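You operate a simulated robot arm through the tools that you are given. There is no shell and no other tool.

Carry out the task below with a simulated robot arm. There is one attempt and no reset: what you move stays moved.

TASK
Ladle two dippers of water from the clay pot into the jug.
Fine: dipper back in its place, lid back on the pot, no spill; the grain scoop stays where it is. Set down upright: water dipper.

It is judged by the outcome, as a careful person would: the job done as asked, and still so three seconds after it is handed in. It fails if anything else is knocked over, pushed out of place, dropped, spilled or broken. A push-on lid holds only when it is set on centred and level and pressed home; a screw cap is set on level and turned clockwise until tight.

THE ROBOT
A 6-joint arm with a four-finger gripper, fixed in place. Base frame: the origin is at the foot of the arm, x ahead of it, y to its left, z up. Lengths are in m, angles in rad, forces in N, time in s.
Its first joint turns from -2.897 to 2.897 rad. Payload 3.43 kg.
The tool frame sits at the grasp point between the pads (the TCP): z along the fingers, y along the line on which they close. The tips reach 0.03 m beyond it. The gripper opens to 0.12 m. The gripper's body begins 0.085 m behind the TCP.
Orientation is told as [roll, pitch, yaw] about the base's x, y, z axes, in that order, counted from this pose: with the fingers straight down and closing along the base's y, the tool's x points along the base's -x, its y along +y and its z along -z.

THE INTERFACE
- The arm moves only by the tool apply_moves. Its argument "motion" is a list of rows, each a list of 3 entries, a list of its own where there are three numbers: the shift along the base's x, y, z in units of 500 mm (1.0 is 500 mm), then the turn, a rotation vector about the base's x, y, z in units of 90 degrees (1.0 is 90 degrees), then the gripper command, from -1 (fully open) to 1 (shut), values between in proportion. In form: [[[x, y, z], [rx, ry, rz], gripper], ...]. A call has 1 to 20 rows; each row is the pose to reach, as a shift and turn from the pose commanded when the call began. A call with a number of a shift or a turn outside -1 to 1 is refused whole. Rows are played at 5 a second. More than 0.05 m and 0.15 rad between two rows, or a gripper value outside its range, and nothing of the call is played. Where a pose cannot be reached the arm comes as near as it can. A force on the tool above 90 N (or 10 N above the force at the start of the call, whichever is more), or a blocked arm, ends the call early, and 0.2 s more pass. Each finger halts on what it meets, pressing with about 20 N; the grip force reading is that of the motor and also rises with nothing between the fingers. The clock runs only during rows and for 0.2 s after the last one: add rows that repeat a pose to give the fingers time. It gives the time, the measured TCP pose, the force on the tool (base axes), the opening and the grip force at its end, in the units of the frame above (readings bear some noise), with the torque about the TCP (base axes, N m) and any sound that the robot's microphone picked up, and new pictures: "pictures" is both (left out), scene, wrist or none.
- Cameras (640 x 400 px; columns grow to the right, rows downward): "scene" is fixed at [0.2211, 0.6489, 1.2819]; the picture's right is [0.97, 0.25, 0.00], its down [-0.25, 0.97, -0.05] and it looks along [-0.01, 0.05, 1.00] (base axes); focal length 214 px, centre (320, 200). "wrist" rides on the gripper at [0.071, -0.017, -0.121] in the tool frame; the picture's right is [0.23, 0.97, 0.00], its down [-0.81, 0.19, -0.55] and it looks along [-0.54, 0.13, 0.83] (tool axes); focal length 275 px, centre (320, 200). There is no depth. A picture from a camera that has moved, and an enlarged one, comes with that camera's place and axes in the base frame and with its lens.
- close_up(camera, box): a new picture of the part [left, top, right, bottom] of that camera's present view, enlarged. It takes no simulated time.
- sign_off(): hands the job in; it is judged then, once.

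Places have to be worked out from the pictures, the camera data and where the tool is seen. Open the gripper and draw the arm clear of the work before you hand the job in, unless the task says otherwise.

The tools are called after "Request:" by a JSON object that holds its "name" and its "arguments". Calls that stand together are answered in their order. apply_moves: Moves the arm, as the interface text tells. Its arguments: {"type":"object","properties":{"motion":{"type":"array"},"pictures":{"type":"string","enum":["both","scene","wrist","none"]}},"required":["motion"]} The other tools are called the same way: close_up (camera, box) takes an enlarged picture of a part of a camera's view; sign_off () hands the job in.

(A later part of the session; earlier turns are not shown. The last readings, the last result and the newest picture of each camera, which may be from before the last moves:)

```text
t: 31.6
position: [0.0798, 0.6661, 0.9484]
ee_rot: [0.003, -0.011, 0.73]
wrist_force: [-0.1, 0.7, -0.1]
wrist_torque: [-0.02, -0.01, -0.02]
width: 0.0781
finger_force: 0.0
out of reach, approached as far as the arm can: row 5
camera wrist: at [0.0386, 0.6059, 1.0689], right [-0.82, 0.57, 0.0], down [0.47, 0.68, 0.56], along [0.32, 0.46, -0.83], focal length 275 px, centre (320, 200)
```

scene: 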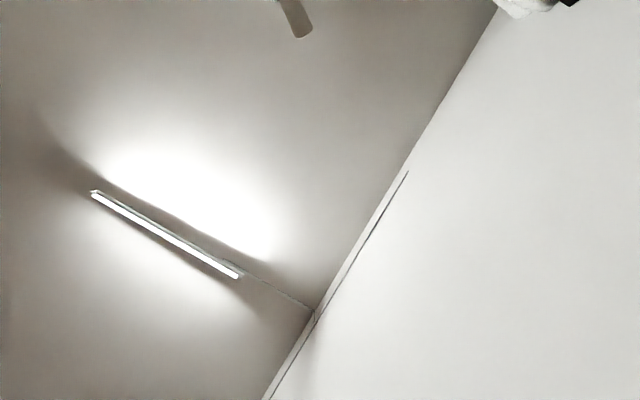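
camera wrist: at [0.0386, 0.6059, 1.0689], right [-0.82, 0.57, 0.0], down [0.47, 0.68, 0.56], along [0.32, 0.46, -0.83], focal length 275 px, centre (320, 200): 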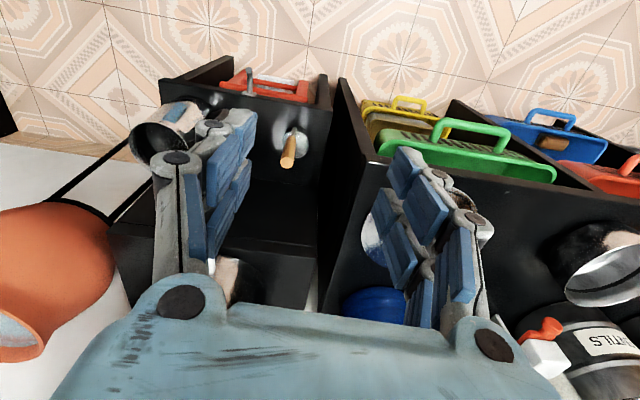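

I now dry-run the pouring pose (without the dipper) in free space: first yaw to about −0.54 rad near the jug's azimuth, high above everything.

Request:
{"name": "apply_moves", "arguments": {"motion": [[[0.044, -0.033, 0.01], [0, 0, -0.081], -0.3], [[0.088, -0.066, 0.02], [0, 0, -0.162], -0.3], [[0.132, -0.1, 0.03], [0, 0, -0.243], -0.3], [[0.176, -0.133, 0.04], [0, 0, -0.324], -0.3], [[0.22, -0.166, 0.05], [0, 0, -0.405], -0.3], [[0.264, -0.2, 0.06], [0, 0, -0.486], -0.3], [[0.308, -0.233, 0.07], [0, 0, -0.567], -0.3], [[0.352, -0.266, 0.08], [0, 0, -0.648], -0.3], [[0.396, -0.3, 0.09], [0, 0, -0.729], -0.3], [[0.44, -0.332, 0.1], [0, 0, -0.809], -0.3]], "pictures": "wrist"}}

```text
t: 33.8
position: [0.3004, 0.4998, 0.9993]
ee_rot: [0.001, -0.011, -0.542]
wrist_force: [0.1, 0.4, -0.1]
wrist_torque: [-0.01, 0.02, -0.02]
width: 0.078
finger_force: 0.2
camera wrist: at [0.231, 0.5234, 1.1195], right [0.31, 0.95, 0.0], down [0.79, -0.25, 0.56], along [0.54, -0.17, -0.83], focal length 275 px, centre (320, 200)
```

wrist: 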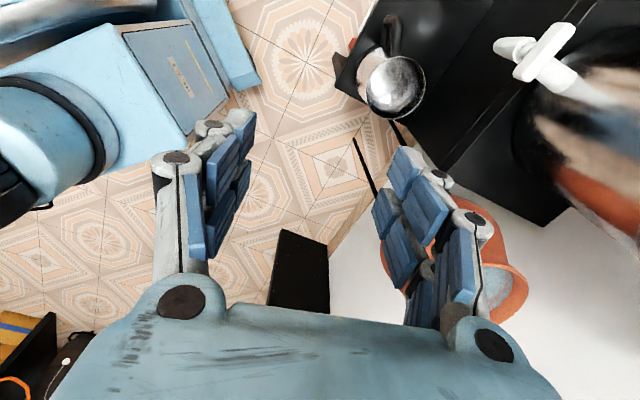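

Yaw works. Now the tilt test about the tangential axis up to 100° at this spot.

Request:
{"name": "apply_moves", "arguments": {"motion": [[[0, 0, 0], [0.0733, -0.044, 0], -0.3], [[0, 0, 0], [0.1465, -0.088, 0], -0.3], [[0, 0, 0], [0.2198, -0.132, 0], -0.3], [[0, 0, 0], [0.293, -0.176, 0], -0.3], [[0, 0, 0], [0.3663, -0.22, 0], -0.3], [[0, 0, 0], [0.4395, -0.264, 0], -0.3], [[0, 0, 0], [0.5128, -0.308, 0], -0.3], [[0, 0, 0], [0.586, -0.352, 0], -0.3], [[0, 0, 0], [0.6593, -0.396, 0], -0.3], [[0, 0, 0], [0.7325, -0.44, 0], -0.3], [[0, 0, 0], [0.8058, -0.484, 0], -0.3], [[0, 0, 0], [0.879, -0.528, 0], -0.3], [[0, 0, 0], [0.952, -0.572, 0], -0.3]], "pictures": "wrist"}}

```text
t: 36.6
position: [0.3026, 0.4992, 0.9989]
ee_rot: [1.572, -0.133, -0.542]
wrist_force: [1.0, 0.2, -0.5]
wrist_torque: [0.0, -0.03, 0.0]
width: 0.0778
finger_force: 0.0
out of reach, approached as far as the arm can: row 11, 12, 13
camera wrist: at [0.1833, 0.4334, 0.9726], right [-0.31, 0.18, 0.93], down [0.38, -0.88, 0.3], along [0.87, 0.45, 0.2], focal length 275 px, centre (320, 200)
```

wrist: 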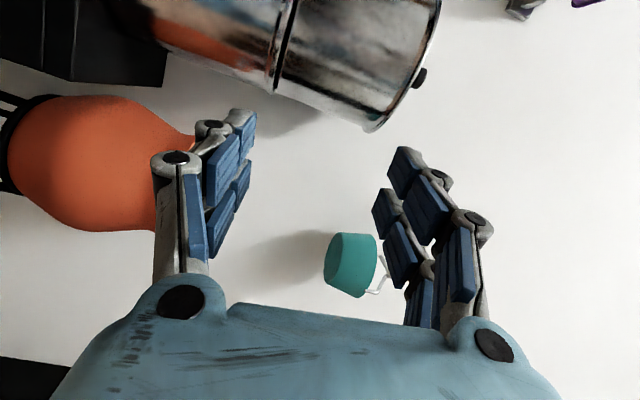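

The tool reaches about 90° of tilt here (limited beyond that). I move to the real pouring position's height (z≈0.80, still clear of the jug) to see whether more tilt is reachable there.

Request:
{"name": "apply_moves", "arguments": {"motion": [[[0.004, 0.01, -0.08], [0, 0, 0], -0.3], [[0.008, 0.02, -0.16], [0, 0, 0], -0.3], [[0.012, 0.03, -0.24], [0, 0, 0], -0.3], [[0.017, 0.038, -0.32], [0, 0, 0], -0.3], [[0.017, 0.038, -0.4], [0, 0, 0], -0.3], [[0.017, 0.038, -0.4], [0, 0, 0], -0.3]], "pictures": "wrist"}}

```text
t: 38.0
position: [0.3062, 0.5353, 0.8694]
ee_rot: [1.573, -0.134, -0.544]
wrist_force: [0.8, -0.2, -0.4]
wrist_torque: [-0.02, 0.01, 0.03]
width: 0.078
finger_force: 0.1
out of reach, approached as far as the arm can: row 4, 5, 6
camera wrist: at [0.1864, 0.4682, 0.8443], right [-0.31, 0.18, 0.93], down [0.38, -0.88, 0.3], along [0.87, 0.45, 0.2], focal length 275 px, centre (320, 200)
```

wrist: 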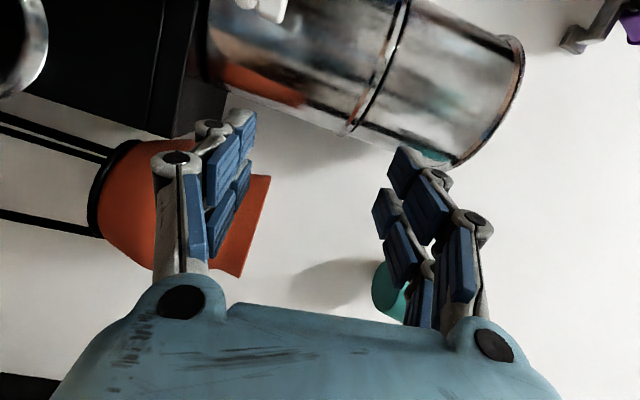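

That outward tilt gets limited lower down, so I'll instead test a sideways tilt (gripper to the right of the jug, tool pointing left). First I raise and bring the tool back to straight down.

Request:
{"name": "apply_moves", "arguments": {"motion": [[[0, 0, 0.1], [0, 0, 0], -0.3], [[0, 0, 0.2], [-0.0733, 0.044, 0], -0.3], [[0, 0, 0.28], [-0.1465, 0.088, 0], -0.3], [[0, 0, 0.28], [-0.2198, 0.132, 0], -0.3], [[0, 0, 0.28], [-0.293, 0.176, 0], -0.3], [[0, 0, 0.28], [-0.3663, 0.22, 0], -0.3], [[0, 0, 0.28], [-0.4395, 0.264, 0], -0.3], [[0, 0, 0.28], [-0.5128, 0.308, 0], -0.3], [[0, 0, 0.28], [-0.586, 0.352, 0], -0.3], [[0, 0, 0.28], [-0.6593, 0.396, 0], -0.3], [[0, 0, 0.28], [-0.7325, 0.44, 0], -0.3], [[0, 0, 0.28], [-0.8058, 0.484, 0], -0.3], [[0, 0, 0.28], [-0.8571, 0.515, 0], -0.3]], "pictures": "none"}}

```text
t: 40.8
position: [0.3064, 0.5344, 1.0095]
ee_rot: [0.001, 0.0, -0.405]
wrist_force: [-0.3, 0.8, 0.3]
wrist_torque: [0.02, -0.02, 0.01]
width: 0.0779
finger_force: 0.1
```

Back to straight down (yaw −0.405). Now yaw to ≈0.70 near (0.405, 0.503), then test the sideways tilt about the axis at azimuth 40°.

Request:
{"name": "apply_moves", "arguments": {"motion": [[[0.025, -0.008, 0], [0, 0, 0.088], -0.3], [[0.05, -0.016, 0], [0, 0, 0.176], -0.3], [[0.075, -0.024, 0], [0, 0, 0.264], -0.3], [[0.1, -0.032, 0], [0, 0, 0.352], -0.3], [[0.125, -0.04, 0], [0, 0, 0.44], -0.3], [[0.15, -0.048, 0], [0, 0, 0.528], -0.3], [[0.175, -0.056, 0], [0, 0, 0.616], -0.3], [[0.197, -0.062, -0.02], [0, 0, 0.702], -0.3]], "pictures": "none"}}

Request:
{"name": "apply_moves", "arguments": {"motion": [[[0, 0, 0], [0.07, 0.0585, 0], -0.3], [[0, 0, 0], [0.14, 0.117, 0], -0.3], [[0, 0, 0], [0.21, 0.1755, 0], -0.3], [[0, 0, 0], [0.28, 0.234, 0], -0.3], [[0, 0, 0], [0.35, 0.2925, 0], -0.3], [[0, 0, 0], [0.42, 0.351, 0], -0.3], [[0, 0, 0], [0.49, 0.4095, 0], -0.3], [[0, 0, 0], [0.56, 0.468, 0], -0.3], [[0, 0, 0], [0.63, 0.5265, 0], -0.3], [[0, 0, 0], [0.7, 0.585, 0], -0.3], [[0, 0, 0], [0.77, 0.6435, 0], -0.3], [[0, 0, 0], [0.84, 0.702, 0], -0.3], [[0, 0, 0], [0.91, 0.7605, 0], -0.3]], "pictures": "wrist"}}

```text
t: 42.6
position: [0.4042, 0.5023, 0.9989]
ee_rot: [0.004, -0.001, 0.699]
wrist_force: [0.4, -0.4, 0.1]
wrist_torque: [-0.05, -0.01, 0.03]
width: 0.0778
finger_force: 0.1
```

```text
t: 45.4
position: [0.4044, 0.5029, 0.9982]
ee_rot: [1.87, 0.003, 0.693]
wrist_force: [-0.5, 0.6, -0.5]
wrist_torque: [0.01, -0.02, -0.01]
width: 0.0779
finger_force: 0.0
camera wrist: at [0.4208, 0.3735, 0.9478], right [0.01, -0.37, 0.93], down [1.0, 0.07, 0.02], along [-0.07, 0.93, 0.37], focal length 275 px, centre (320, 200)
```

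wrist: 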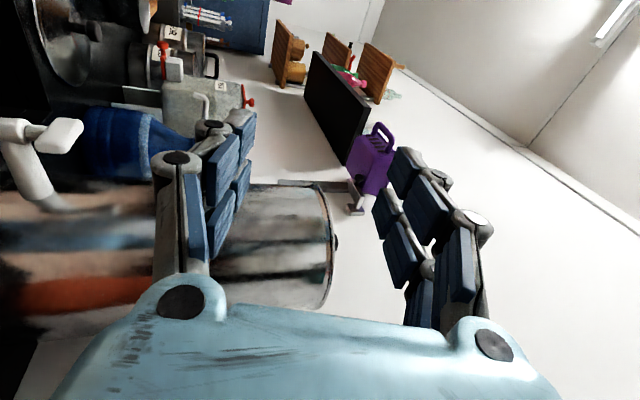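

107° is reachable here. I lower in this orientation to z≈0.76 as a reach test (still well clear of the jug).

Request:
{"name": "apply_moves", "arguments": {"motion": [[[0, 0, -0.08], [0, 0, 0], -0.3], [[0, 0, -0.16], [0, 0, 0], -0.3], [[0, 0, -0.24], [0, 0, 0], -0.3], [[0, 0, -0.32], [0, 0, 0], -0.3], [[0, 0, -0.4], [0, 0, 0], -0.3], [[0, 0, -0.46], [0, 0, 0], -0.3], [[0, 0, -0.48], [0, 0, 0], -0.3]], "pictures": "wrist"}}

```text
t: 47.0
position: [0.451, 0.5511, 0.8478]
ee_rot: [1.863, 0.0, 0.694]
wrist_force: [0.1, 0.2, 0.7]
wrist_torque: [-0.04, -0.01, 0.0]
width: 0.0779
finger_force: 0.0
out of reach, approached as far as the arm can: row 3, 4, 5, 6, 7
camera wrist: at [0.468, 0.4217, 0.7968], right [0.0, -0.36, 0.93], down [1.0, 0.07, 0.02], along [-0.07, 0.93, 0.36], focal length 275 px, centre (320, 200)
```

wrist: 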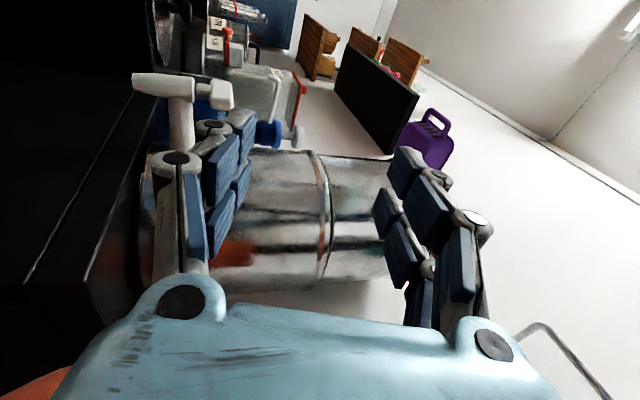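

At that orientation the arm bottoms out near z≈0.85 there (a joint limit). I test whether rolling the tool about its own axis by +45° allows a lower height.

Request:
{"name": "apply_moves", "arguments": {"motion": [[[0, 0, 0.02], [-0.051, 0.061, 0.0243], -0.3], [[0, 0, 0.04], [-0.102, 0.122, 0.0487], -0.3], [[0, 0, 0.04], [-0.154, 0.183, 0.073], -0.3], [[0, 0, 0.04], [-0.205, 0.244, 0.0973], -0.3], [[0, 0, 0.04], [-0.256, 0.305, 0.1217], -0.3], [[0, 0, 0.04], [-0.307, 0.366, 0.146], -0.3], [[-0.05, -0.05, 0], [-0.307, 0.366, 0.146], -0.3], [[-0.09, -0.095, -0.05], [-0.307, 0.366, 0.146], -0.3], [[-0.09, -0.095, -0.12], [-0.307, 0.366, 0.146], -0.3], [[-0.09, -0.095, -0.18], [-0.307, 0.366, 0.146], -0.3]], "pictures": "none"}}

```text
t: 49.2
position: [0.4497, 0.5489, 0.8462]
ee_rot: [1.971, 0.744, 0.977]
wrist_force: [-0.9, 0.3, 0.3]
wrist_torque: [0.0, 0.0, 0.02]
width: 0.0778
finger_force: 0.0
out of reach, approached as far as the arm can: row 7, 8, 9, 10
```

Rolling made no difference, so the limit is positional. I return to straight down at height and test the mirrored side (gripper left of jug, tool pointing +x).

Request:
{"name": "apply_moves", "arguments": {"motion": [[[-0.03, -0.03, 0.08], [0.051, -0.061, -0.0243], -0.3], [[-0.06, -0.06, 0.16], [0.102, -0.122, -0.0487], -0.3], [[-0.09, -0.09, 0.24], [0.154, -0.183, -0.073], -0.3], [[-0.09, -0.09, 0.3], [0.205, -0.244, -0.0973], -0.3], [[-0.09, -0.09, 0.3], [0.256, -0.305, -0.1217], -0.3], [[-0.09, -0.09, 0.3], [0.307, -0.366, -0.146], -0.3]], "pictures": "none"}}

Request:
{"name": "apply_moves", "arguments": {"motion": [[[0, 0, 0], [-0.07, -0.0585, 0], -0.3], [[0, 0, 0], [-0.14, -0.117, 0], -0.3], [[0, 0, 0], [-0.21, -0.1755, 0], -0.3], [[0, 0, 0], [-0.28, -0.234, 0], -0.3], [[0, 0, 0], [-0.35, -0.2925, 0], -0.3], [[0, 0, 0], [-0.42, -0.351, 0], -0.3], [[0, 0, 0], [-0.49, -0.4095, 0], -0.3], [[0, 0, 0], [-0.56, -0.468, 0], -0.3], [[0, 0, 0], [-0.63, -0.5265, 0], -0.3], [[0, 0, 0], [-0.7, -0.585, 0], -0.3], [[0, 0, 0], [-0.77, -0.6435, 0], -0.3], [[0, 0, 0], [-0.84, -0.702, 0], -0.3], [[0, 0, 0], [-0.91, -0.7605, 0], -0.3]], "pictures": "none"}}

```text
t: 50.6
position: [0.4045, 0.5026, 0.9959]
ee_rot: [1.867, 0.0, 0.693]
wrist_force: [0.3, -1.0, -0.5]
wrist_torque: [0.02, -0.03, 0.02]
width: 0.0778
finger_force: 0.0
```

```text
t: 53.4
position: [0.4053, 0.5019, 0.9959]
ee_rot: [0.0, -0.001, 0.696]
wrist_force: [-0.7, 0.0, -0.5]
wrist_torque: [0.02, 0.02, -0.03]
width: 0.0778
finger_force: 0.1
```

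Straight down again. Now the mirrored test: yaw to 1.57 at (0.257, 0.56, 1.0), then tilt about −y by 90°.

Request:
{"name": "apply_moves", "arguments": {"motion": [[[-0.042, 0.016, 0], [0, 0, 0.08], -0.3], [[-0.085, 0.033, 0], [0, 0, 0.16], -0.3], [[-0.127, 0.05, 0], [0, 0, 0.24], -0.3], [[-0.17, 0.066, 0], [0, 0, 0.32], -0.3], [[-0.21, 0.083, 0], [0, 0, 0.4], -0.3], [[-0.255, 0.1, 0], [0, 0, 0.48], -0.3], [[-0.297, 0.116, 0], [0, 0, 0.557], -0.3]], "pictures": "none"}}

Request:
{"name": "apply_moves", "arguments": {"motion": [[[0, 0, 0], [0, -0.083, 0], -0.3], [[0, 0, 0], [0, -0.167, 0], -0.3], [[0, 0, 0], [0, -0.25, 0], -0.3], [[0, 0, 0], [0, -0.333, 0], -0.3], [[0, 0, 0], [0, -0.417, 0], -0.3], [[0, 0, 0], [0, -0.5, 0], -0.3], [[0, 0, 0], [0, -0.583, 0], -0.3], [[0, 0, 0], [0, -0.667, 0], -0.3], [[0, 0, 0], [0, -0.75, 0], -0.3], [[0, 0, 0], [0, -0.833, 0], -0.3], [[0, 0, 0], [0, -0.917, 0], -0.3], [[0, 0, 0], [0, -1.0, 0], -0.3]], "pictures": "none"}}

Request:
{"name": "apply_moves", "arguments": {"motion": [[[0, 0, -0.08], [0, -0.05, 0], -0.3], [[0, 0, -0.16], [0, -0.1, 0], -0.3], [[0, 0, -0.24], [0, -0.15, 0], -0.3], [[0, 0, -0.32], [0, -0.15, 0], -0.3], [[0, 0, -0.4], [0, -0.15, 0], -0.3], [[0, 0, -0.4], [0, -0.15, 0], -0.3]], "pictures": "wrist"}}

```text
t: 55.0
position: [0.2569, 0.5613, 0.9976]
ee_rot: [0.005, -0.002, 1.573]
wrist_force: [0.4, 0.0, -0.3]
wrist_torque: [-0.01, 0.01, 0.02]
width: 0.0782
finger_force: 0.0
```

```text
t: 57.6
position: [0.2553, 0.5599, 0.9971]
ee_rot: [-1.568, 0.0, 1.574]
wrist_force: [-0.8, 0.1, 0.3]
wrist_torque: [0.05, 0.03, 0.01]
width: 0.0778
finger_force: 0.0
```

```text
t: 59.0
position: [0.2573, 0.5593, 0.7962]
ee_rot: [-1.803, 0.0, 1.573]
wrist_force: [1.6, -0.4, -0.2]
wrist_torque: [0.0, 0.0, 0.03]
width: 0.078
finger_force: 0.0
camera wrist: at [0.1368, 0.4891, 0.7853], right [0.22, -0.23, -0.95], down [-0.5, 0.81, -0.31], along [0.84, 0.54, 0.07], focal length 275 px, centre (320, 200)
```

wrist: 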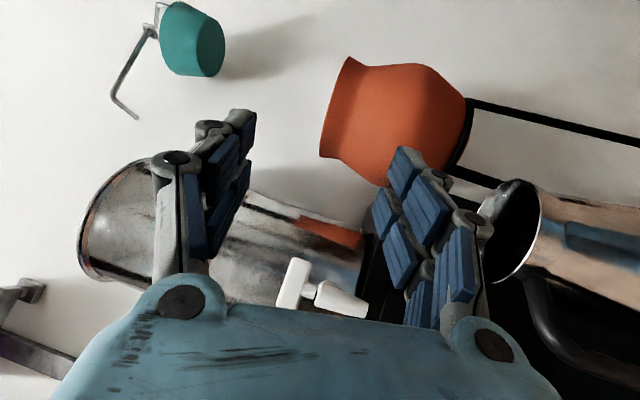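

This side works: 103° tilt at z≈0.80 with no limit. I test a little lower (z≈0.73), still clear of the jug.

Request:
{"name": "apply_moves", "arguments": {"motion": [[[-0.02, 0, -0.05], [0, 0, 0], -0.3], [[-0.04, 0, -0.1], [0, 0, 0], -0.3], [[-0.04, 0, -0.14], [0, 0, 0], -0.3], [[-0.04, 0, -0.14], [0, 0, 0], -0.3]], "pictures": "wrist"}}

```text
t: 60.0
position: [0.2362, 0.5611, 0.7265]
ee_rot: [-1.801, 0.0, 1.569]
wrist_force: [0.3, 0.5, -0.1]
wrist_torque: [0.02, -0.01, 0.02]
width: 0.078
finger_force: 0.0
camera wrist: at [0.1162, 0.4902, 0.7163], right [0.22, -0.23, -0.95], down [-0.49, 0.81, -0.31], along [0.84, 0.54, 0.07], focal length 275 px, centre (320, 200)
```

wrist: 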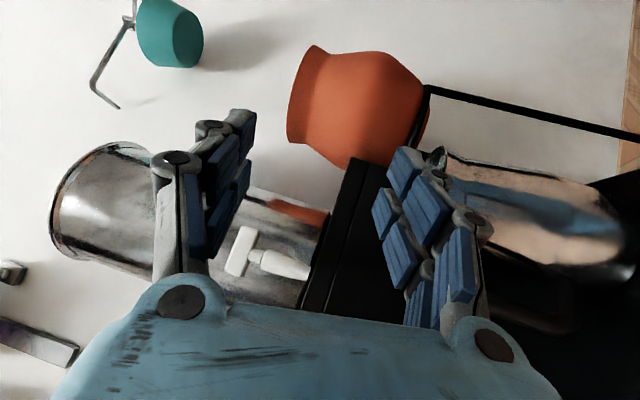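

Reachable too, so the pour will be done from this side (tool pointing +x, dipper tipping toward −x). I go back up and return to straight down.

Request:
{"name": "apply_moves", "arguments": {"motion": [[[0, 0, 0.09], [0, 0, 0], -0.3], [[0, 0, 0.18], [0, 0, 0], -0.3], [[0, 0, 0.27], [0, 0.083, 0], -0.3], [[0, 0, 0.36], [0, 0.167, 0], -0.3], [[0, 0, 0.4], [0, 0.25, 0], -0.3], [[0, 0, 0.4], [0, 0.333, 0], -0.3], [[0, 0, 0.4], [0, 0.417, 0], -0.3], [[0, 0, 0.4], [0, 0.5, 0], -0.3], [[0, 0, 0.4], [0, 0.583, 0], -0.3], [[0, 0, 0.4], [0, 0.667, 0], -0.3], [[0, 0, 0.4], [0, 0.75, 0], -0.3], [[0, 0, 0.4], [0, 0.833, 0], -0.3], [[0, 0, 0.4], [0, 0.917, 0], -0.3], [[0, 0, 0.4], [0, 1.0, 0], -0.3]], "pictures": "none"}}

Request:
{"name": "apply_moves", "arguments": {"motion": [[[0, 0.02, 0], [0, 0.075, -0.08], -0.3], [[0, 0.04, 0], [0, 0.148, -0.16], -0.3], [[0, 0.06, 0], [0, 0.148, -0.16], -0.3]], "pictures": "wrist"}}

```text
t: 63.0
position: [0.2369, 0.56, 0.9271]
ee_rot: [-0.229, -0.005, 1.571]
wrist_force: [-0.1, -1.6, 0.1]
wrist_torque: [-0.01, -0.06, 0.0]
width: 0.0779
finger_force: 0.0
```

```text
refused: row 1 steps farther than a row can; nothing moved
```

Correcting the residual tilt first, then yawing toward the dipper.

Request:
{"name": "apply_moves", "arguments": {"motion": [[[0, 0, 0], [0, 0.073, 0], -0.3], [[0, 0, 0], [0, 0.146, 0], -0.3]], "pictures": "none"}}

Request:
{"name": "apply_moves", "arguments": {"motion": [[[-0.02, 0.035, -0.02], [0, 0, -0.076], -0.3], [[-0.04, 0.07, -0.04], [0, 0, -0.152], -0.3], [[-0.06, 0.105, -0.06], [0, 0, -0.229], -0.3], [[-0.08, 0.14, -0.08], [0, 0, -0.305], -0.3], [[-0.1, 0.175, -0.1], [0, 0, -0.381], -0.3], [[-0.115, 0.21, -0.12], [0, 0, -0.457], -0.3], [[-0.13, 0.24, -0.14], [0, 0, -0.534], -0.3], [[-0.13, 0.24, -0.14], [0, 0, -0.534], -0.3]], "pictures": "wrist"}}

Request:
{"name": "close_up", "arguments": {"camera": "wrist", "box": [200, 60, 440, 260]}}

```text
t: 63.6
position: [0.2363, 0.5605, 0.9256]
ee_rot: [-0.001, -0.004, 1.572]
wrist_force: [0.2, -0.1, -0.4]
wrist_torque: [-0.01, -0.01, 0.0]
width: 0.0779
finger_force: 0.1
```

```text
t: 65.4
position: [0.1707, 0.6808, 0.8565]
ee_rot: [-0.003, -0.004, 0.73]
wrist_force: [0.1, 1.4, 0.2]
wrist_torque: [0.0, -0.01, -0.01]
width: 0.078
finger_force: 0.0
camera wrist: at [0.1305, 0.6219, 0.9775], right [-0.82, 0.57, 0.0], down [0.47, 0.68, 0.55], along [0.32, 0.45, -0.83], focal length 275 px, centre (320, 200)
```

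wrist: 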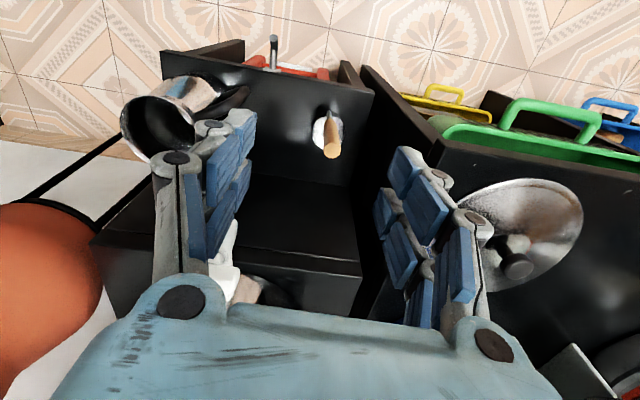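

```text
2.00 times, centred on (320, 160) of wrist
camera zoom: at [0.1305, 0.6219, 0.9775], right [-0.82, 0.57, 0.0], down [0.47, 0.68, 0.55], along [0.32, 0.45, -0.83], focal length 551 px, centre (320, 280)
```

zoom: 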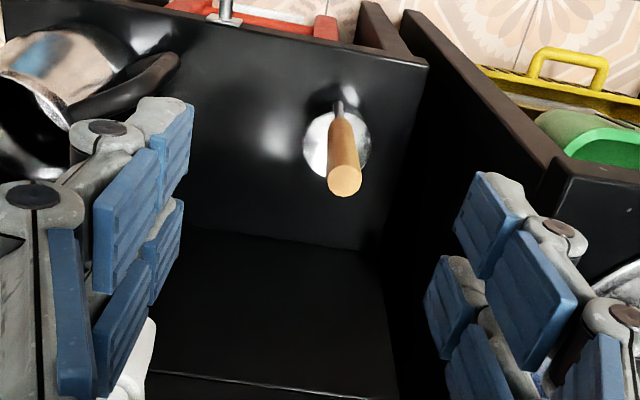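

The handle top is at about (0.190, 0.732, 0.68). I move directly above it to z=0.75 and check alignment.

Request:
{"name": "apply_moves", "arguments": {"motion": [[[0.0193, 0.051, -0.05], [0, 0, 0], -0.3], [[0.0386, 0.1024, -0.1], [0, 0, 0], -0.3], [[0.0386, 0.1024, -0.16], [0, 0, 0], -0.3], [[0.0386, 0.1024, -0.213], [0, 0, 0], -0.3], [[0.0386, 0.1024, -0.213], [0, 0, 0], -0.3]], "pictures": "wrist"}}

Request:
{"name": "close_up", "arguments": {"camera": "wrist", "box": [240, 80, 400, 220]}}

```text
t: 66.6
position: [0.1905, 0.7309, 0.7503]
ee_rot: [-0.004, -0.001, 0.734]
wrist_force: [0.4, -0.6, -0.4]
wrist_torque: [0.01, -0.02, 0.02]
width: 0.0779
finger_force: 0.0
camera wrist: at [0.1498, 0.6729, 0.8705], right [-0.82, 0.57, 0.0], down [0.47, 0.69, 0.55], along [0.32, 0.45, -0.83], focal length 275 px, centre (320, 200)
```

wrist: 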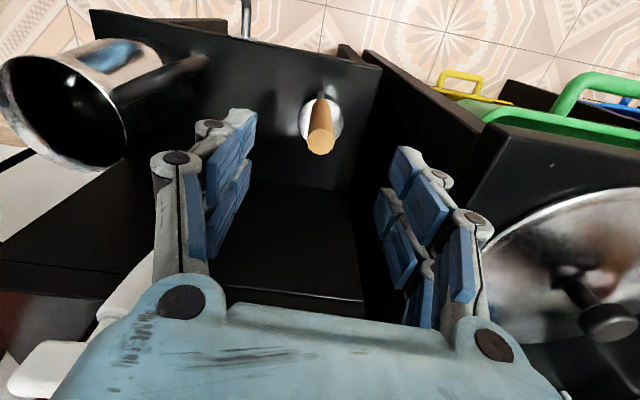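

```text
2.86 times, centred on (320, 150) of wrist
camera zoom: at [0.1498, 0.6729, 0.8705], right [-0.82, 0.57, 0.0], down [0.47, 0.69, 0.55], along [0.32, 0.45, -0.83], focal length 786 px, centre (320, 343)
```

zoom: 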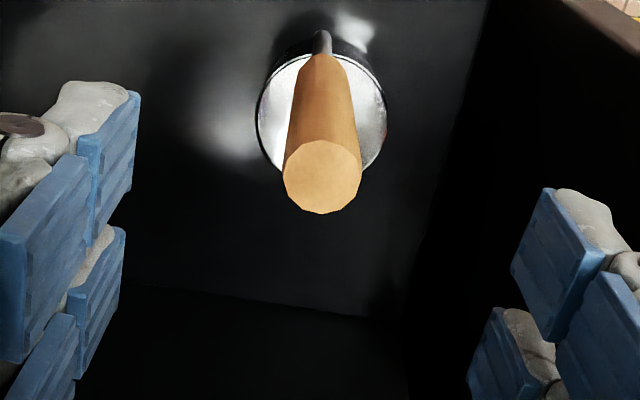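

Aligned: handle axis ≈ (0.1894, 0.7314), top z≈0.69, Ø≈0.019. I descend to z=0.655 around the handle and close.

Request:
{"name": "apply_moves", "arguments": {"motion": [[[-0.002, 0.001, -0.06], [0, 0, 0], -0.3], [[-0.002, 0.001, -0.12], [0, 0, 0], -0.3], [[-0.002, 0.001, -0.16], [0, 0, 0], -0.3], [[-0.002, 0.001, -0.19], [0, 0, 0], -0.3], [[-0.002, 0.001, -0.19], [0, 0, 0], -0.3]], "pictures": "wrist"}}

Request:
{"name": "close_up", "arguments": {"camera": "wrist", "box": [220, 80, 420, 260]}}

```text
t: 67.8
position: [0.1895, 0.7329, 0.6553]
ee_rot: [-0.003, -0.001, 0.732]
wrist_force: [0.1, 0.2, -0.1]
wrist_torque: [0.01, -0.03, -0.02]
width: 0.0779
finger_force: 0.0
camera wrist: at [0.1486, 0.6732, 0.776], right [-0.82, 0.57, 0.0], down [0.47, 0.69, 0.55], along [0.32, 0.45, -0.83], focal length 275 px, centre (320, 200)
```

wrist: 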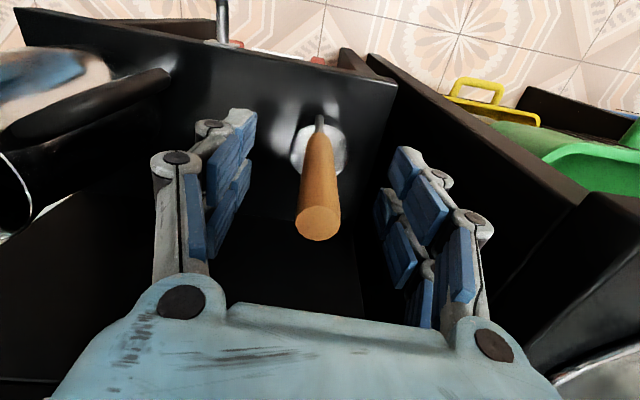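

```text
2.22 times, centred on (320, 170) of wrist
camera zoom: at [0.1486, 0.6732, 0.776], right [-0.82, 0.57, 0.0], down [0.47, 0.69, 0.55], along [0.32, 0.45, -0.83], focal length 612 px, centre (320, 267)
```

zoom: 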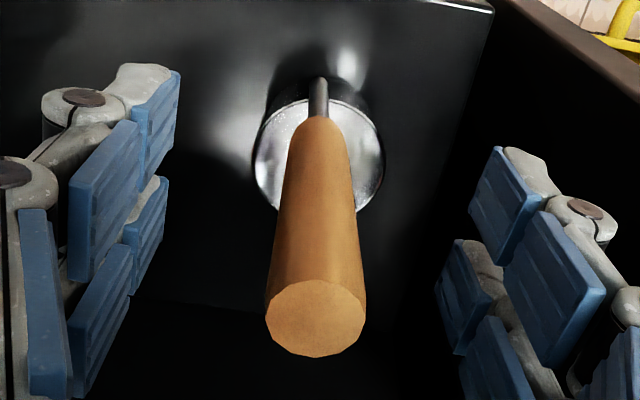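

The handle is centred between the fingers. Closing on it.

Request:
{"name": "apply_moves", "arguments": {"motion": [[[0, 0, 0], [0, 0, 0], 0.1], [[0, 0, 0], [0, 0, 0], 0.4], [[0, 0, 0], [0, 0, 0], 0.7], [[0, 0, 0], [0, 0, 0], 1], [[0, 0, 0], [0, 0, 0], 1]], "pictures": "wrist"}}

Request:
{"name": "close_up", "arguments": {"camera": "wrist", "box": [220, 80, 420, 260]}}

```text
t: 69.0
position: [0.1895, 0.7327, 0.6541]
ee_rot: [-0.002, -0.002, 0.732]
wrist_force: [-1.0, -0.7, 0.2]
wrist_torque: [-0.03, 0.0, -0.01]
width: 0.0235
finger_force: 19.6
camera wrist: at [0.1486, 0.6731, 0.7762], right [-0.82, 0.57, 0.0], down [0.47, 0.69, 0.55], along [0.32, 0.45, -0.83], focal length 275 px, centre (320, 200)
```

wrist: 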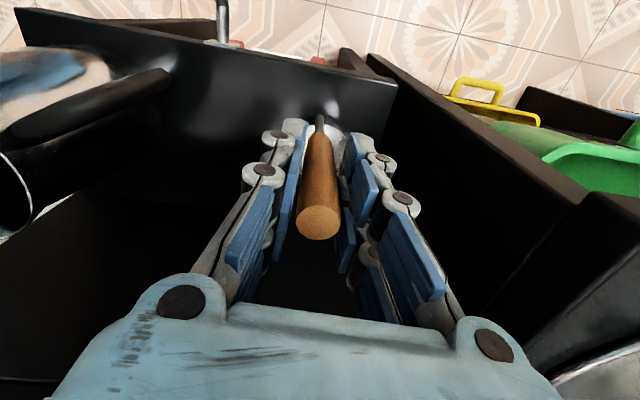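

```text
2.22 times, centred on (320, 170) of wrist
camera zoom: at [0.1486, 0.6731, 0.7762], right [-0.82, 0.57, 0.0], down [0.47, 0.69, 0.55], along [0.32, 0.45, -0.83], focal length 612 px, centre (320, 267)
```

zoom: 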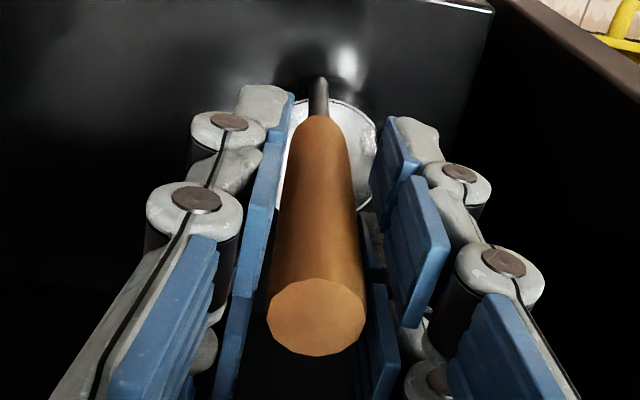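

Gripped (width 0.0235); dipper rest pose recorded: TCP (0.1895, 0.7327, 0.654), yaw 0.732. I lift it straight up gently.

Request:
{"name": "apply_moves", "arguments": {"motion": [[[0, 0, 0.01], [0, 0, 0], 1], [[0, 0, 0.03], [0, 0, 0], 1], [[0, 0, 0.07], [0, 0, 0], 1], [[0, 0, 0.13], [0, 0, 0], 1], [[0, 0, 0.2], [0, 0, 0], 1], [[0, 0, 0.28], [0, 0, 0], 1], [[0, 0, 0.36], [0, 0, 0], 1], [[0, 0, 0.43], [0, 0, 0], 1], [[0, 0, 0.47], [0, 0, 0], 1], [[0, 0, 0.49], [0, 0, 0], 1]], "pictures": "wrist"}}

Request:
{"name": "close_up", "arguments": {"camera": "wrist", "box": [220, 60, 420, 260]}}

```text
t: 71.2
position: [0.1894, 0.7318, 0.8993]
ee_rot: [-0.003, -0.003, 0.732]
wrist_force: [-0.2, 0.2, -1.2]
wrist_torque: [-0.03, 0.03, -0.02]
width: 0.0234
finger_force: 19.8
camera wrist: at [0.1489, 0.6728, 1.0217], right [-0.82, 0.57, 0.0], down [0.47, 0.69, 0.55], along [0.32, 0.45, -0.83], focal length 275 px, centre (320, 200)
```

wrist: 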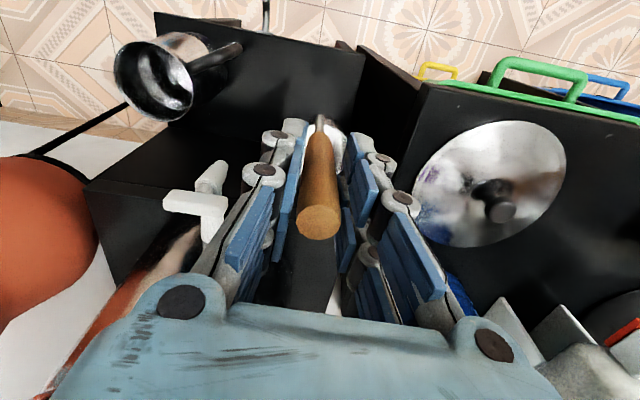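

```text
2.00 times, centred on (320, 160) of wrist
camera zoom: at [0.1489, 0.6728, 1.0217], right [-0.82, 0.57, 0.0], down [0.47, 0.69, 0.55], along [0.32, 0.45, -0.83], focal length 551 px, centre (320, 280)
```

zoom: 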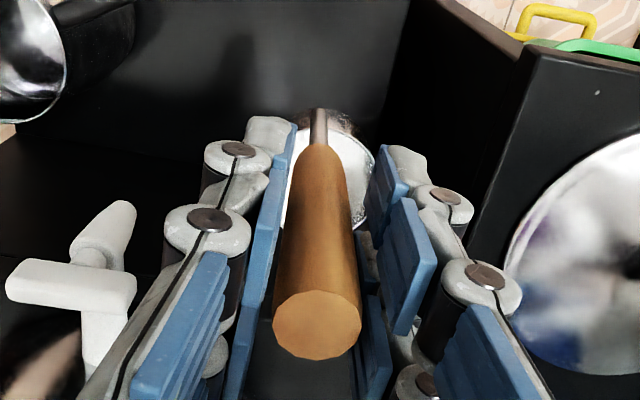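

The dipper is up; the lid lies fully on the counter. I take a close-up of the jug for a "before" reference, then travel to the pot.

Request:
{"name": "close_up", "arguments": {"camera": "wrist", "box": [90, 10, 260, 130]}}

Request:
{"name": "apply_moves", "arguments": {"motion": [[[0.02, -0.07, 0.04], [0, 0, 0], 1], [[0.04, -0.14, 0.09], [0, 0, 0], 1], [[0.06, -0.21, 0.14], [0, 0, 0], 1], [[0.09, -0.28, 0.19], [0, 0, 0], 1], [[0.13, -0.34, 0.24], [0, 0, 0], 1], [[0.18, -0.38, 0.29], [0, 0, 0], 1], [[0.24, -0.4, 0.34], [0, 0, 0], 1], [[0.31, -0.4, 0.38], [0, 0, 0], 1], [[0.39, -0.38, 0.4], [0, 0, 0], 1], [[0.47, -0.35, 0.4], [0, 0, 0], 1], [[0.55, -0.32, 0.4], [0, 0, 0], 1], [[0.62, -0.3, 0.4], [0, 0, 0], 1]], "pictures": "wrist"}}

```text
3.33 times, centred on (175, 70) of wrist
camera zoom: at [0.1489, 0.6728, 1.0217], right [-0.82, 0.57, 0.0], down [0.47, 0.69, 0.55], along [0.32, 0.45, -0.83], focal length 918 px, centre (803, 633)
```

zoom: 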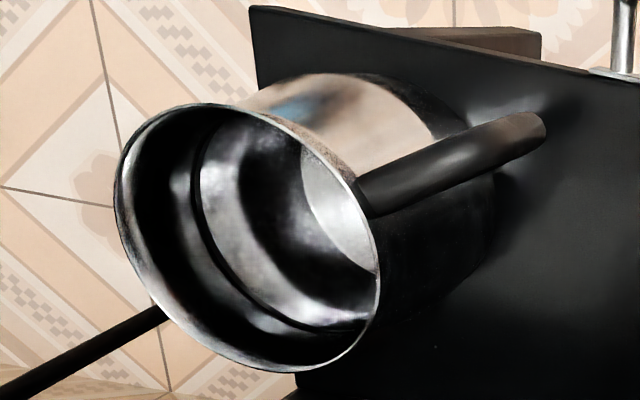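

```text
t: 73.8
position: [0.5, 0.5816, 1.101]
ee_rot: [-0.002, 0.0, 0.734]
wrist_force: [-0.6, -0.6, -1.0]
wrist_torque: [-0.02, -0.03, 0.01]
width: 0.0234
finger_force: 19.7
camera wrist: at [0.4591, 0.5229, 1.2213], right [-0.82, 0.57, 0.0], down [0.47, 0.69, 0.55], along [0.32, 0.45, -0.83], focal length 275 px, centre (320, 200)
```

wrist: 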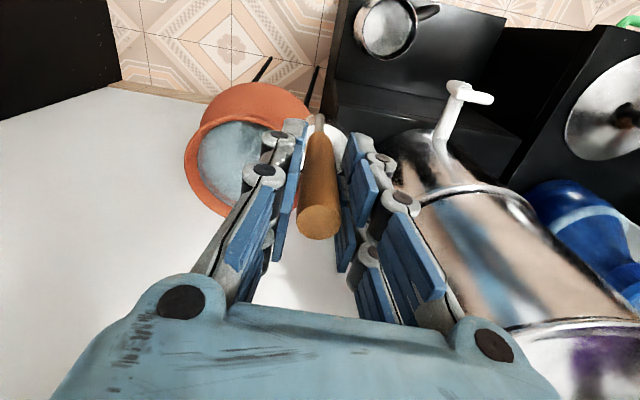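

Now near the pot; I enlarge its mouth to measure rim and water level.

Request:
{"name": "close_up", "arguments": {"camera": "wrist", "box": [160, 60, 340, 240]}}

```text
2.22 times, centred on (250, 150) of wrist
camera zoom: at [0.4591, 0.5229, 1.2213], right [-0.82, 0.57, 0.0], down [0.47, 0.69, 0.55], along [0.32, 0.45, -0.83], focal length 612 px, centre (476, 311)
```

zoom: 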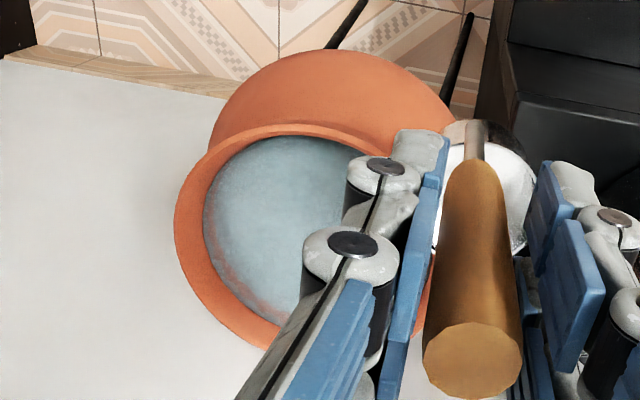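

The left finger hides part of the mouth; I yaw slightly to get the whole mouth in clear view.

Request:
{"name": "apply_moves", "arguments": {"motion": [[[-0.02, 0.01, 0], [0, 0, 0.07], 1], [[-0.04, 0.02, 0], [0, 0, 0.14], 1], [[-0.05, 0.02, 0], [0, 0, 0.21], 1], [[-0.05, 0.02, 0], [0, 0, 0.21], 1]], "pictures": "wrist"}}

Request:
{"name": "close_up", "arguments": {"camera": "wrist", "box": [70, 60, 270, 240]}}

```text
t: 74.8
position: [0.4745, 0.5934, 1.0999]
ee_rot: [-0.001, -0.002, 1.065]
wrist_force: [-0.1, 0.0, -0.6]
wrist_torque: [-0.04, 0.04, -0.02]
width: 0.0232
finger_force: 19.7
camera wrist: at [0.4558, 0.5231, 1.2208], right [-0.96, 0.27, 0.0], down [0.22, 0.8, 0.55], along [0.15, 0.53, -0.83], focal length 275 px, centre (320, 200)
```

wrist: 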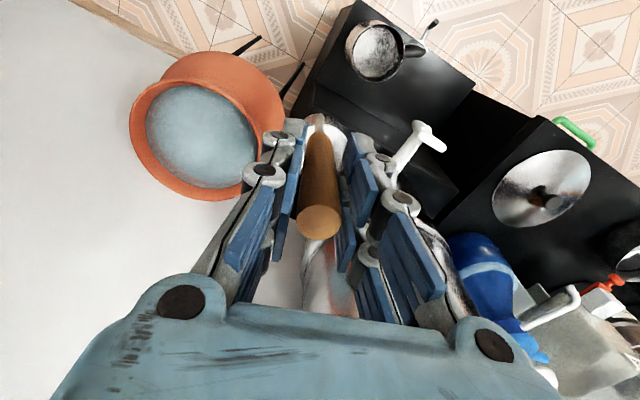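

```text
2.22 times, centred on (170, 150) of wrist
camera zoom: at [0.4558, 0.5231, 1.2208], right [-0.96, 0.27, 0.0], down [0.22, 0.8, 0.55], along [0.15, 0.53, -0.83], focal length 612 px, centre (653, 311)
```

zoom: 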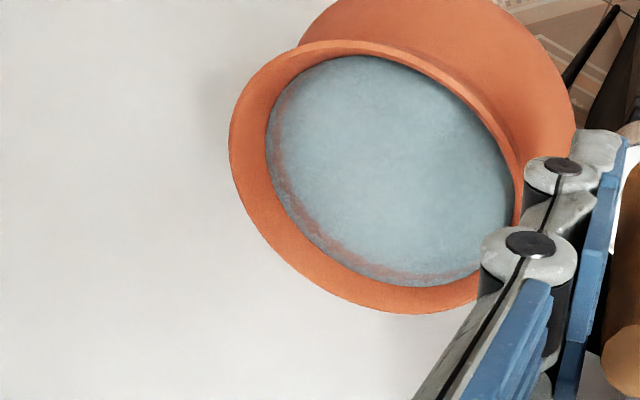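

Pot mouth centre ≈ (0.672, 0.627), rim z≈0.83, water about 1.5 cm below the rim, mouth radius ≈0.085. I bring the dipper over the mouth at z=1.05 (cup bottom ≈0.87) with the cup pointing outward.

Request:
{"name": "apply_moves", "arguments": {"motion": [[[0.05, 0, -0.02], [0, 0, -0.06], 1], [[0.11, 0.001, -0.04], [0, 0, -0.12], 1], [[0.17, 0.002, -0.06], [0, 0, -0.18], 1], [[0.23, 0.003, -0.08], [0, 0, -0.24], 1], [[0.28, 0.003, -0.09], [0, 0, -0.3], 1], [[0.326, 0.003, -0.1], [0, 0, -0.35], 1], [[0.326, 0.003, -0.1], [0, 0, -0.35], 1]], "pictures": "wrist"}}

Request:
{"name": "close_up", "arguments": {"camera": "wrist", "box": [200, 0, 440, 220]}}

```text
t: 76.4
position: [0.6385, 0.5945, 1.0491]
ee_rot: [-0.004, -0.001, 0.512]
wrist_force: [-0.2, 0.2, -1.2]
wrist_torque: [-0.03, 0.05, -0.01]
width: 0.0233
finger_force: 20.1
camera wrist: at [0.5855, 0.5449, 1.1702], right [-0.68, 0.74, 0.0], down [0.61, 0.57, 0.55], along [0.41, 0.37, -0.83], focal length 275 px, centre (320, 200)
```

wrist: 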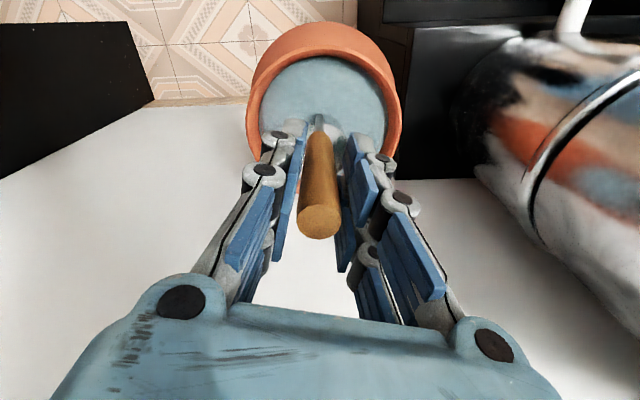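

```text
1.82 times, centred on (320, 110) of wrist
camera zoom: at [0.5855, 0.5449, 1.1702], right [-0.68, 0.74, 0.0], down [0.61, 0.57, 0.55], along [0.41, 0.37, -0.83], focal length 500 px, centre (320, 364)
```

zoom: 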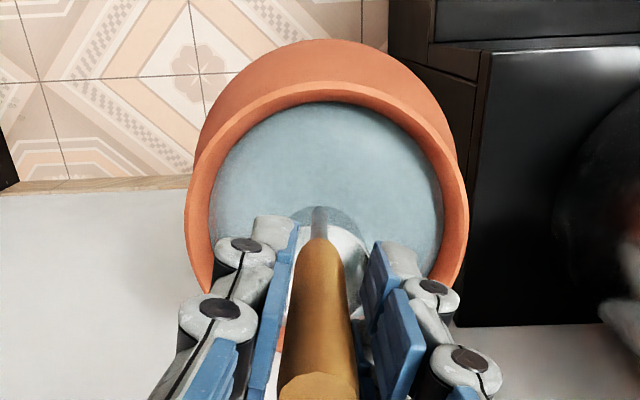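

The cup hangs over the mouth, about 1.5 cm on the near side of its centre and clear of the rim. I lower it slowly into the water until its rim is ~2 cm under the surface and hold.

Request:
{"name": "apply_moves", "arguments": {"motion": [[[0.002, 0.004, -0.05], [0, 0, 0], 1], [[0.002, 0.004, -0.1], [0, 0, 0], 1], [[0.002, 0.004, -0.13], [0, 0, 0], 1], [[0.002, 0.004, -0.16], [0, 0, 0], 1], [[0.002, 0.004, -0.18], [0, 0, 0], 1], [[0.002, 0.004, -0.2], [0, 0, 0], 1], [[0.002, 0.004, -0.22], [0, 0, 0], 1]], "pictures": "wrist"}}

Request:
{"name": "close_up", "arguments": {"camera": "wrist", "box": [200, 0, 440, 220]}}

```text
t: 78.0
position: [0.6388, 0.5963, 0.9402]
ee_rot: [-0.005, -0.002, 0.513]
wrist_force: [-0.1, 0.6, -1.1]
wrist_torque: [-0.05, 0.02, -0.01]
width: 0.0234
finger_force: 20.1
camera wrist: at [0.5856, 0.5475, 1.0603], right [-0.68, 0.74, 0.0], down [0.61, 0.57, 0.55], along [0.41, 0.37, -0.83], focal length 275 px, centre (320, 200)
```

wrist: 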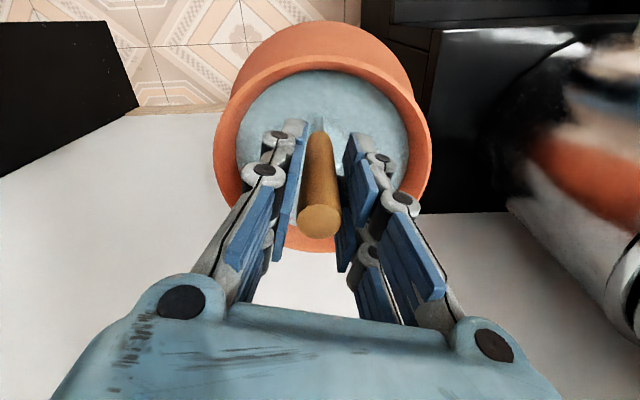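

```text
1.82 times, centred on (320, 110) of wrist
camera zoom: at [0.5856, 0.5475, 1.0603], right [-0.68, 0.74, 0.0], down [0.61, 0.57, 0.55], along [0.41, 0.37, -0.83], focal length 500 px, centre (320, 364)
```

zoom: 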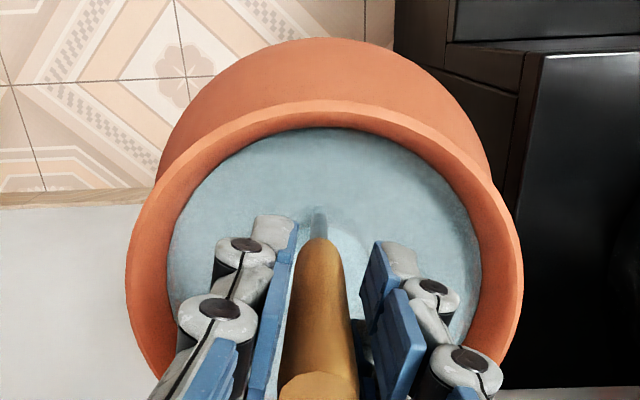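

The cup looks already under the surface; a closer look, then I go a bit deeper.

Request:
{"name": "close_up", "arguments": {"camera": "wrist", "box": [280, 90, 360, 150]}}

Request:
{"name": "apply_moves", "arguments": {"motion": [[[0, 0, -0.02], [0, 0, 0], 1], [[0, 0, -0.04], [0, 0, 0], 1], [[0, 0, -0.05], [0, 0, 0], 1], [[0, 0, -0.05], [0, 0, 0], 1], [[0, 0, -0.05], [0, 0, 0], 1]], "pictures": "wrist"}}

Request:
{"name": "close_up", "arguments": {"camera": "wrist", "box": [280, 90, 360, 150]}}

```text
6.67 times, centred on (320, 120) of wrist
camera zoom: at [0.5856, 0.5475, 1.0603], right [-0.68, 0.74, 0.0], down [0.61, 0.57, 0.55], along [0.41, 0.37, -0.83], focal length 1835 px, centre (320, 733)
```

zoom: 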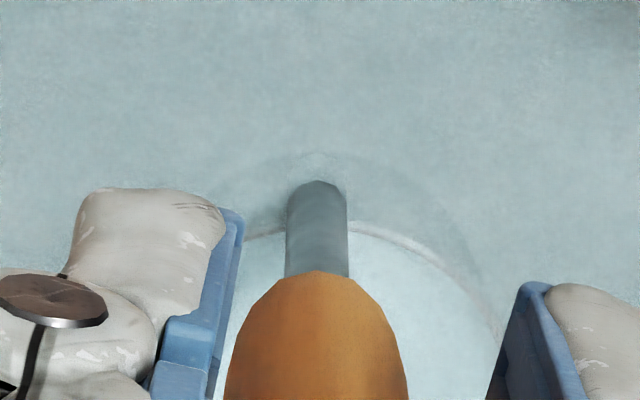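

```text
t: 79.2
position: [0.6391, 0.5952, 0.9144]
ee_rot: [-0.003, -0.002, 0.512]
wrist_force: [-0.1, -0.3, -1.5]
wrist_torque: [-0.04, 0.05, 0.02]
width: 0.0234
finger_force: 20.3
camera wrist: at [0.5859, 0.5478, 1.0354], right [-0.68, 0.74, 0.0], down [0.61, 0.57, 0.55], along [0.41, 0.37, -0.83], focal length 275 px, centre (320, 200)
```

wrist: 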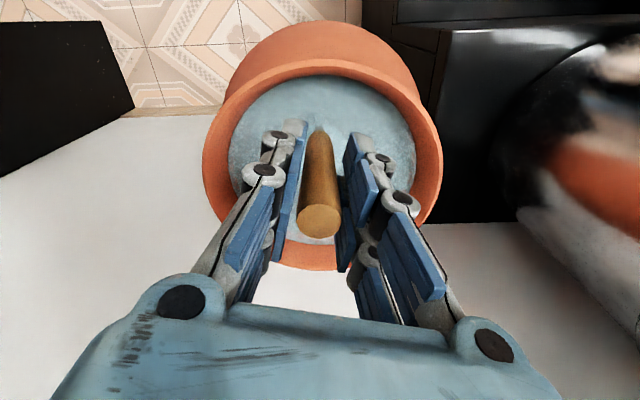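

```text
6.67 times, centred on (320, 120) of wrist
camera zoom: at [0.5859, 0.5478, 1.0354], right [-0.68, 0.74, 0.0], down [0.61, 0.57, 0.55], along [0.41, 0.37, -0.83], focal length 1835 px, centre (320, 733)
```

zoom: 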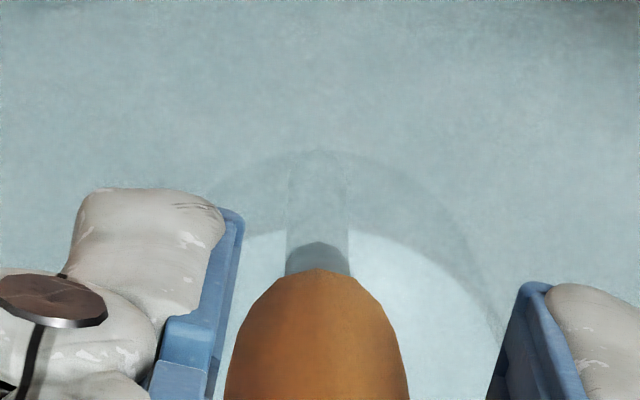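

The cup's rim is now ~2 cm under the water. I raise it slowly and level until it is just out of the water, still over the mouth.

Request:
{"name": "apply_moves", "arguments": {"motion": [[[0, 0, 0], [0, 0, 0], 1], [[0, 0, 0.015], [0, 0, 0], 1], [[0, 0, 0.03], [0, 0, 0], 1], [[0, 0, 0.045], [0, 0, 0], 1], [[0, 0, 0.06], [0, 0, 0], 1], [[0, 0, 0.08], [0, 0, 0], 1], [[0, 0, 0.1], [0, 0, 0], 1], [[0, 0, 0.12], [0, 0, 0], 1], [[0, 0, 0.145], [0, 0, 0], 1], [[0, 0, 0.17], [0, 0, 0], 1], [[0, 0, 0.195], [0, 0, 0], 1], [[0, 0, 0.22], [0, 0, 0], 1], [[0, 0, 0.235], [0, 0, 0], 1], [[0, 0, 0.24], [0, 0, 0], 1], [[0, 0, 0.24], [0, 0, 0], 1]], "pictures": "wrist"}}

Request:
{"name": "close_up", "arguments": {"camera": "wrist", "box": [260, 60, 380, 160]}}

```text
t: 82.4
position: [0.6391, 0.5955, 1.0355]
ee_rot: [-0.004, -0.002, 0.512]
wrist_force: [-0.3, 0.3, -2.6]
wrist_torque: [-0.02, 0.02, -0.01]
width: 0.0228
finger_force: 19.8
camera wrist: at [0.5856, 0.5472, 1.1558], right [-0.68, 0.74, 0.0], down [0.61, 0.57, 0.55], along [0.41, 0.37, -0.83], focal length 275 px, centre (320, 200)
```

wrist: 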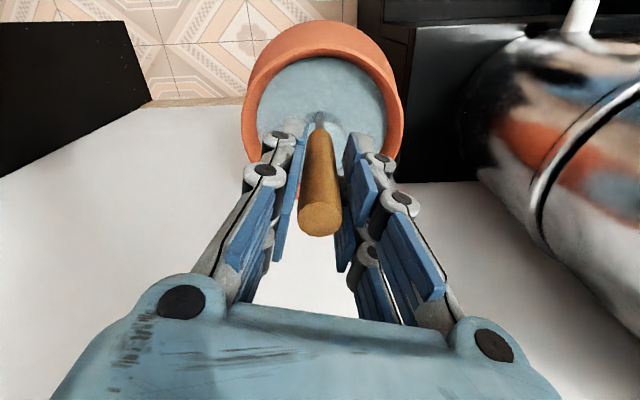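

```text
4.00 times, centred on (320, 110) of wrist
camera zoom: at [0.5856, 0.5472, 1.1558], right [-0.68, 0.74, 0.0], down [0.61, 0.57, 0.55], along [0.41, 0.37, -0.83], focal length 1101 px, centre (320, 560)
```

zoom: 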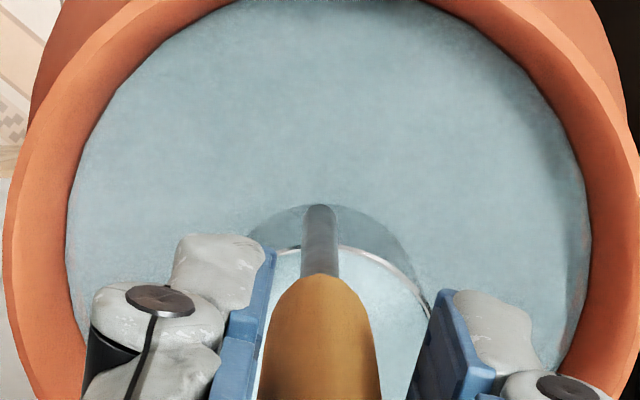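

The load rose by about 1.4 N, so the cup holds ~0.15 l. I tip it ~5.5° while still over the pot so it isn't brim-full for the carry, then level it again.

Request:
{"name": "apply_moves", "arguments": {"motion": [[[0, 0, 0], [0.016, 0.015, 0], 1], [[0, 0, 0], [0.032, 0.03, 0], 1], [[0, 0, 0], [0.046, 0.043, 0], 1], [[0, 0, 0], [0.046, 0.043, 0], 1], [[0, 0, 0], [0.046, 0.043, 0], 1], [[0, 0, 0], [0.032, 0.03, 0], 1], [[0, 0, 0], [0.016, 0.015, 0], 1], [[0, 0, 0], [0, 0, 0], 1], [[0, 0, 0], [0, 0, 0], 1]], "pictures": "wrist"}}

Request:
{"name": "close_up", "arguments": {"camera": "wrist", "box": [260, 60, 380, 160]}}

```text
t: 84.4
position: [0.6384, 0.5959, 1.0355]
ee_rot: [-0.003, -0.001, 0.514]
wrist_force: [-0.9, 0.7, -2.7]
wrist_torque: [-0.04, 0.06, 0.0]
width: 0.0227
finger_force: 19.7
camera wrist: at [0.5861, 0.5477, 1.1556], right [-0.68, 0.74, 0.0], down [0.61, 0.57, 0.55], along [0.41, 0.37, -0.83], focal length 275 px, centre (320, 200)
```

wrist: 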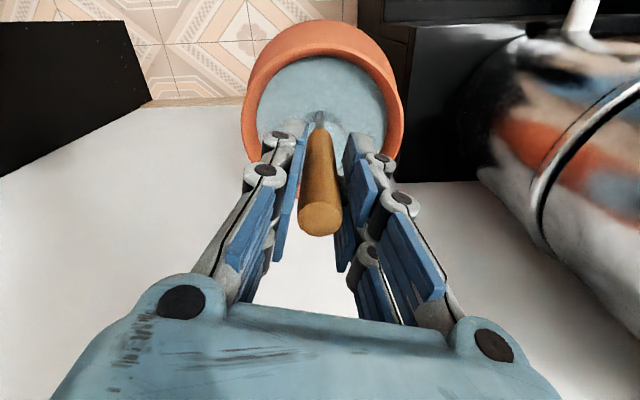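

```text
4.00 times, centred on (320, 110) of wrist
camera zoom: at [0.5861, 0.5477, 1.1556], right [-0.68, 0.74, 0.0], down [0.61, 0.57, 0.55], along [0.41, 0.37, -0.83], focal length 1101 px, centre (320, 560)
```

zoom: 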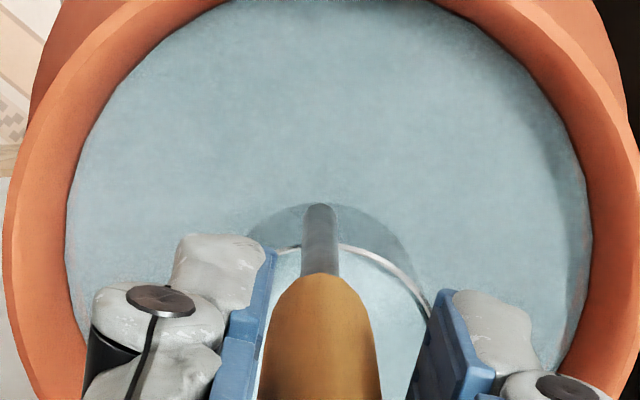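

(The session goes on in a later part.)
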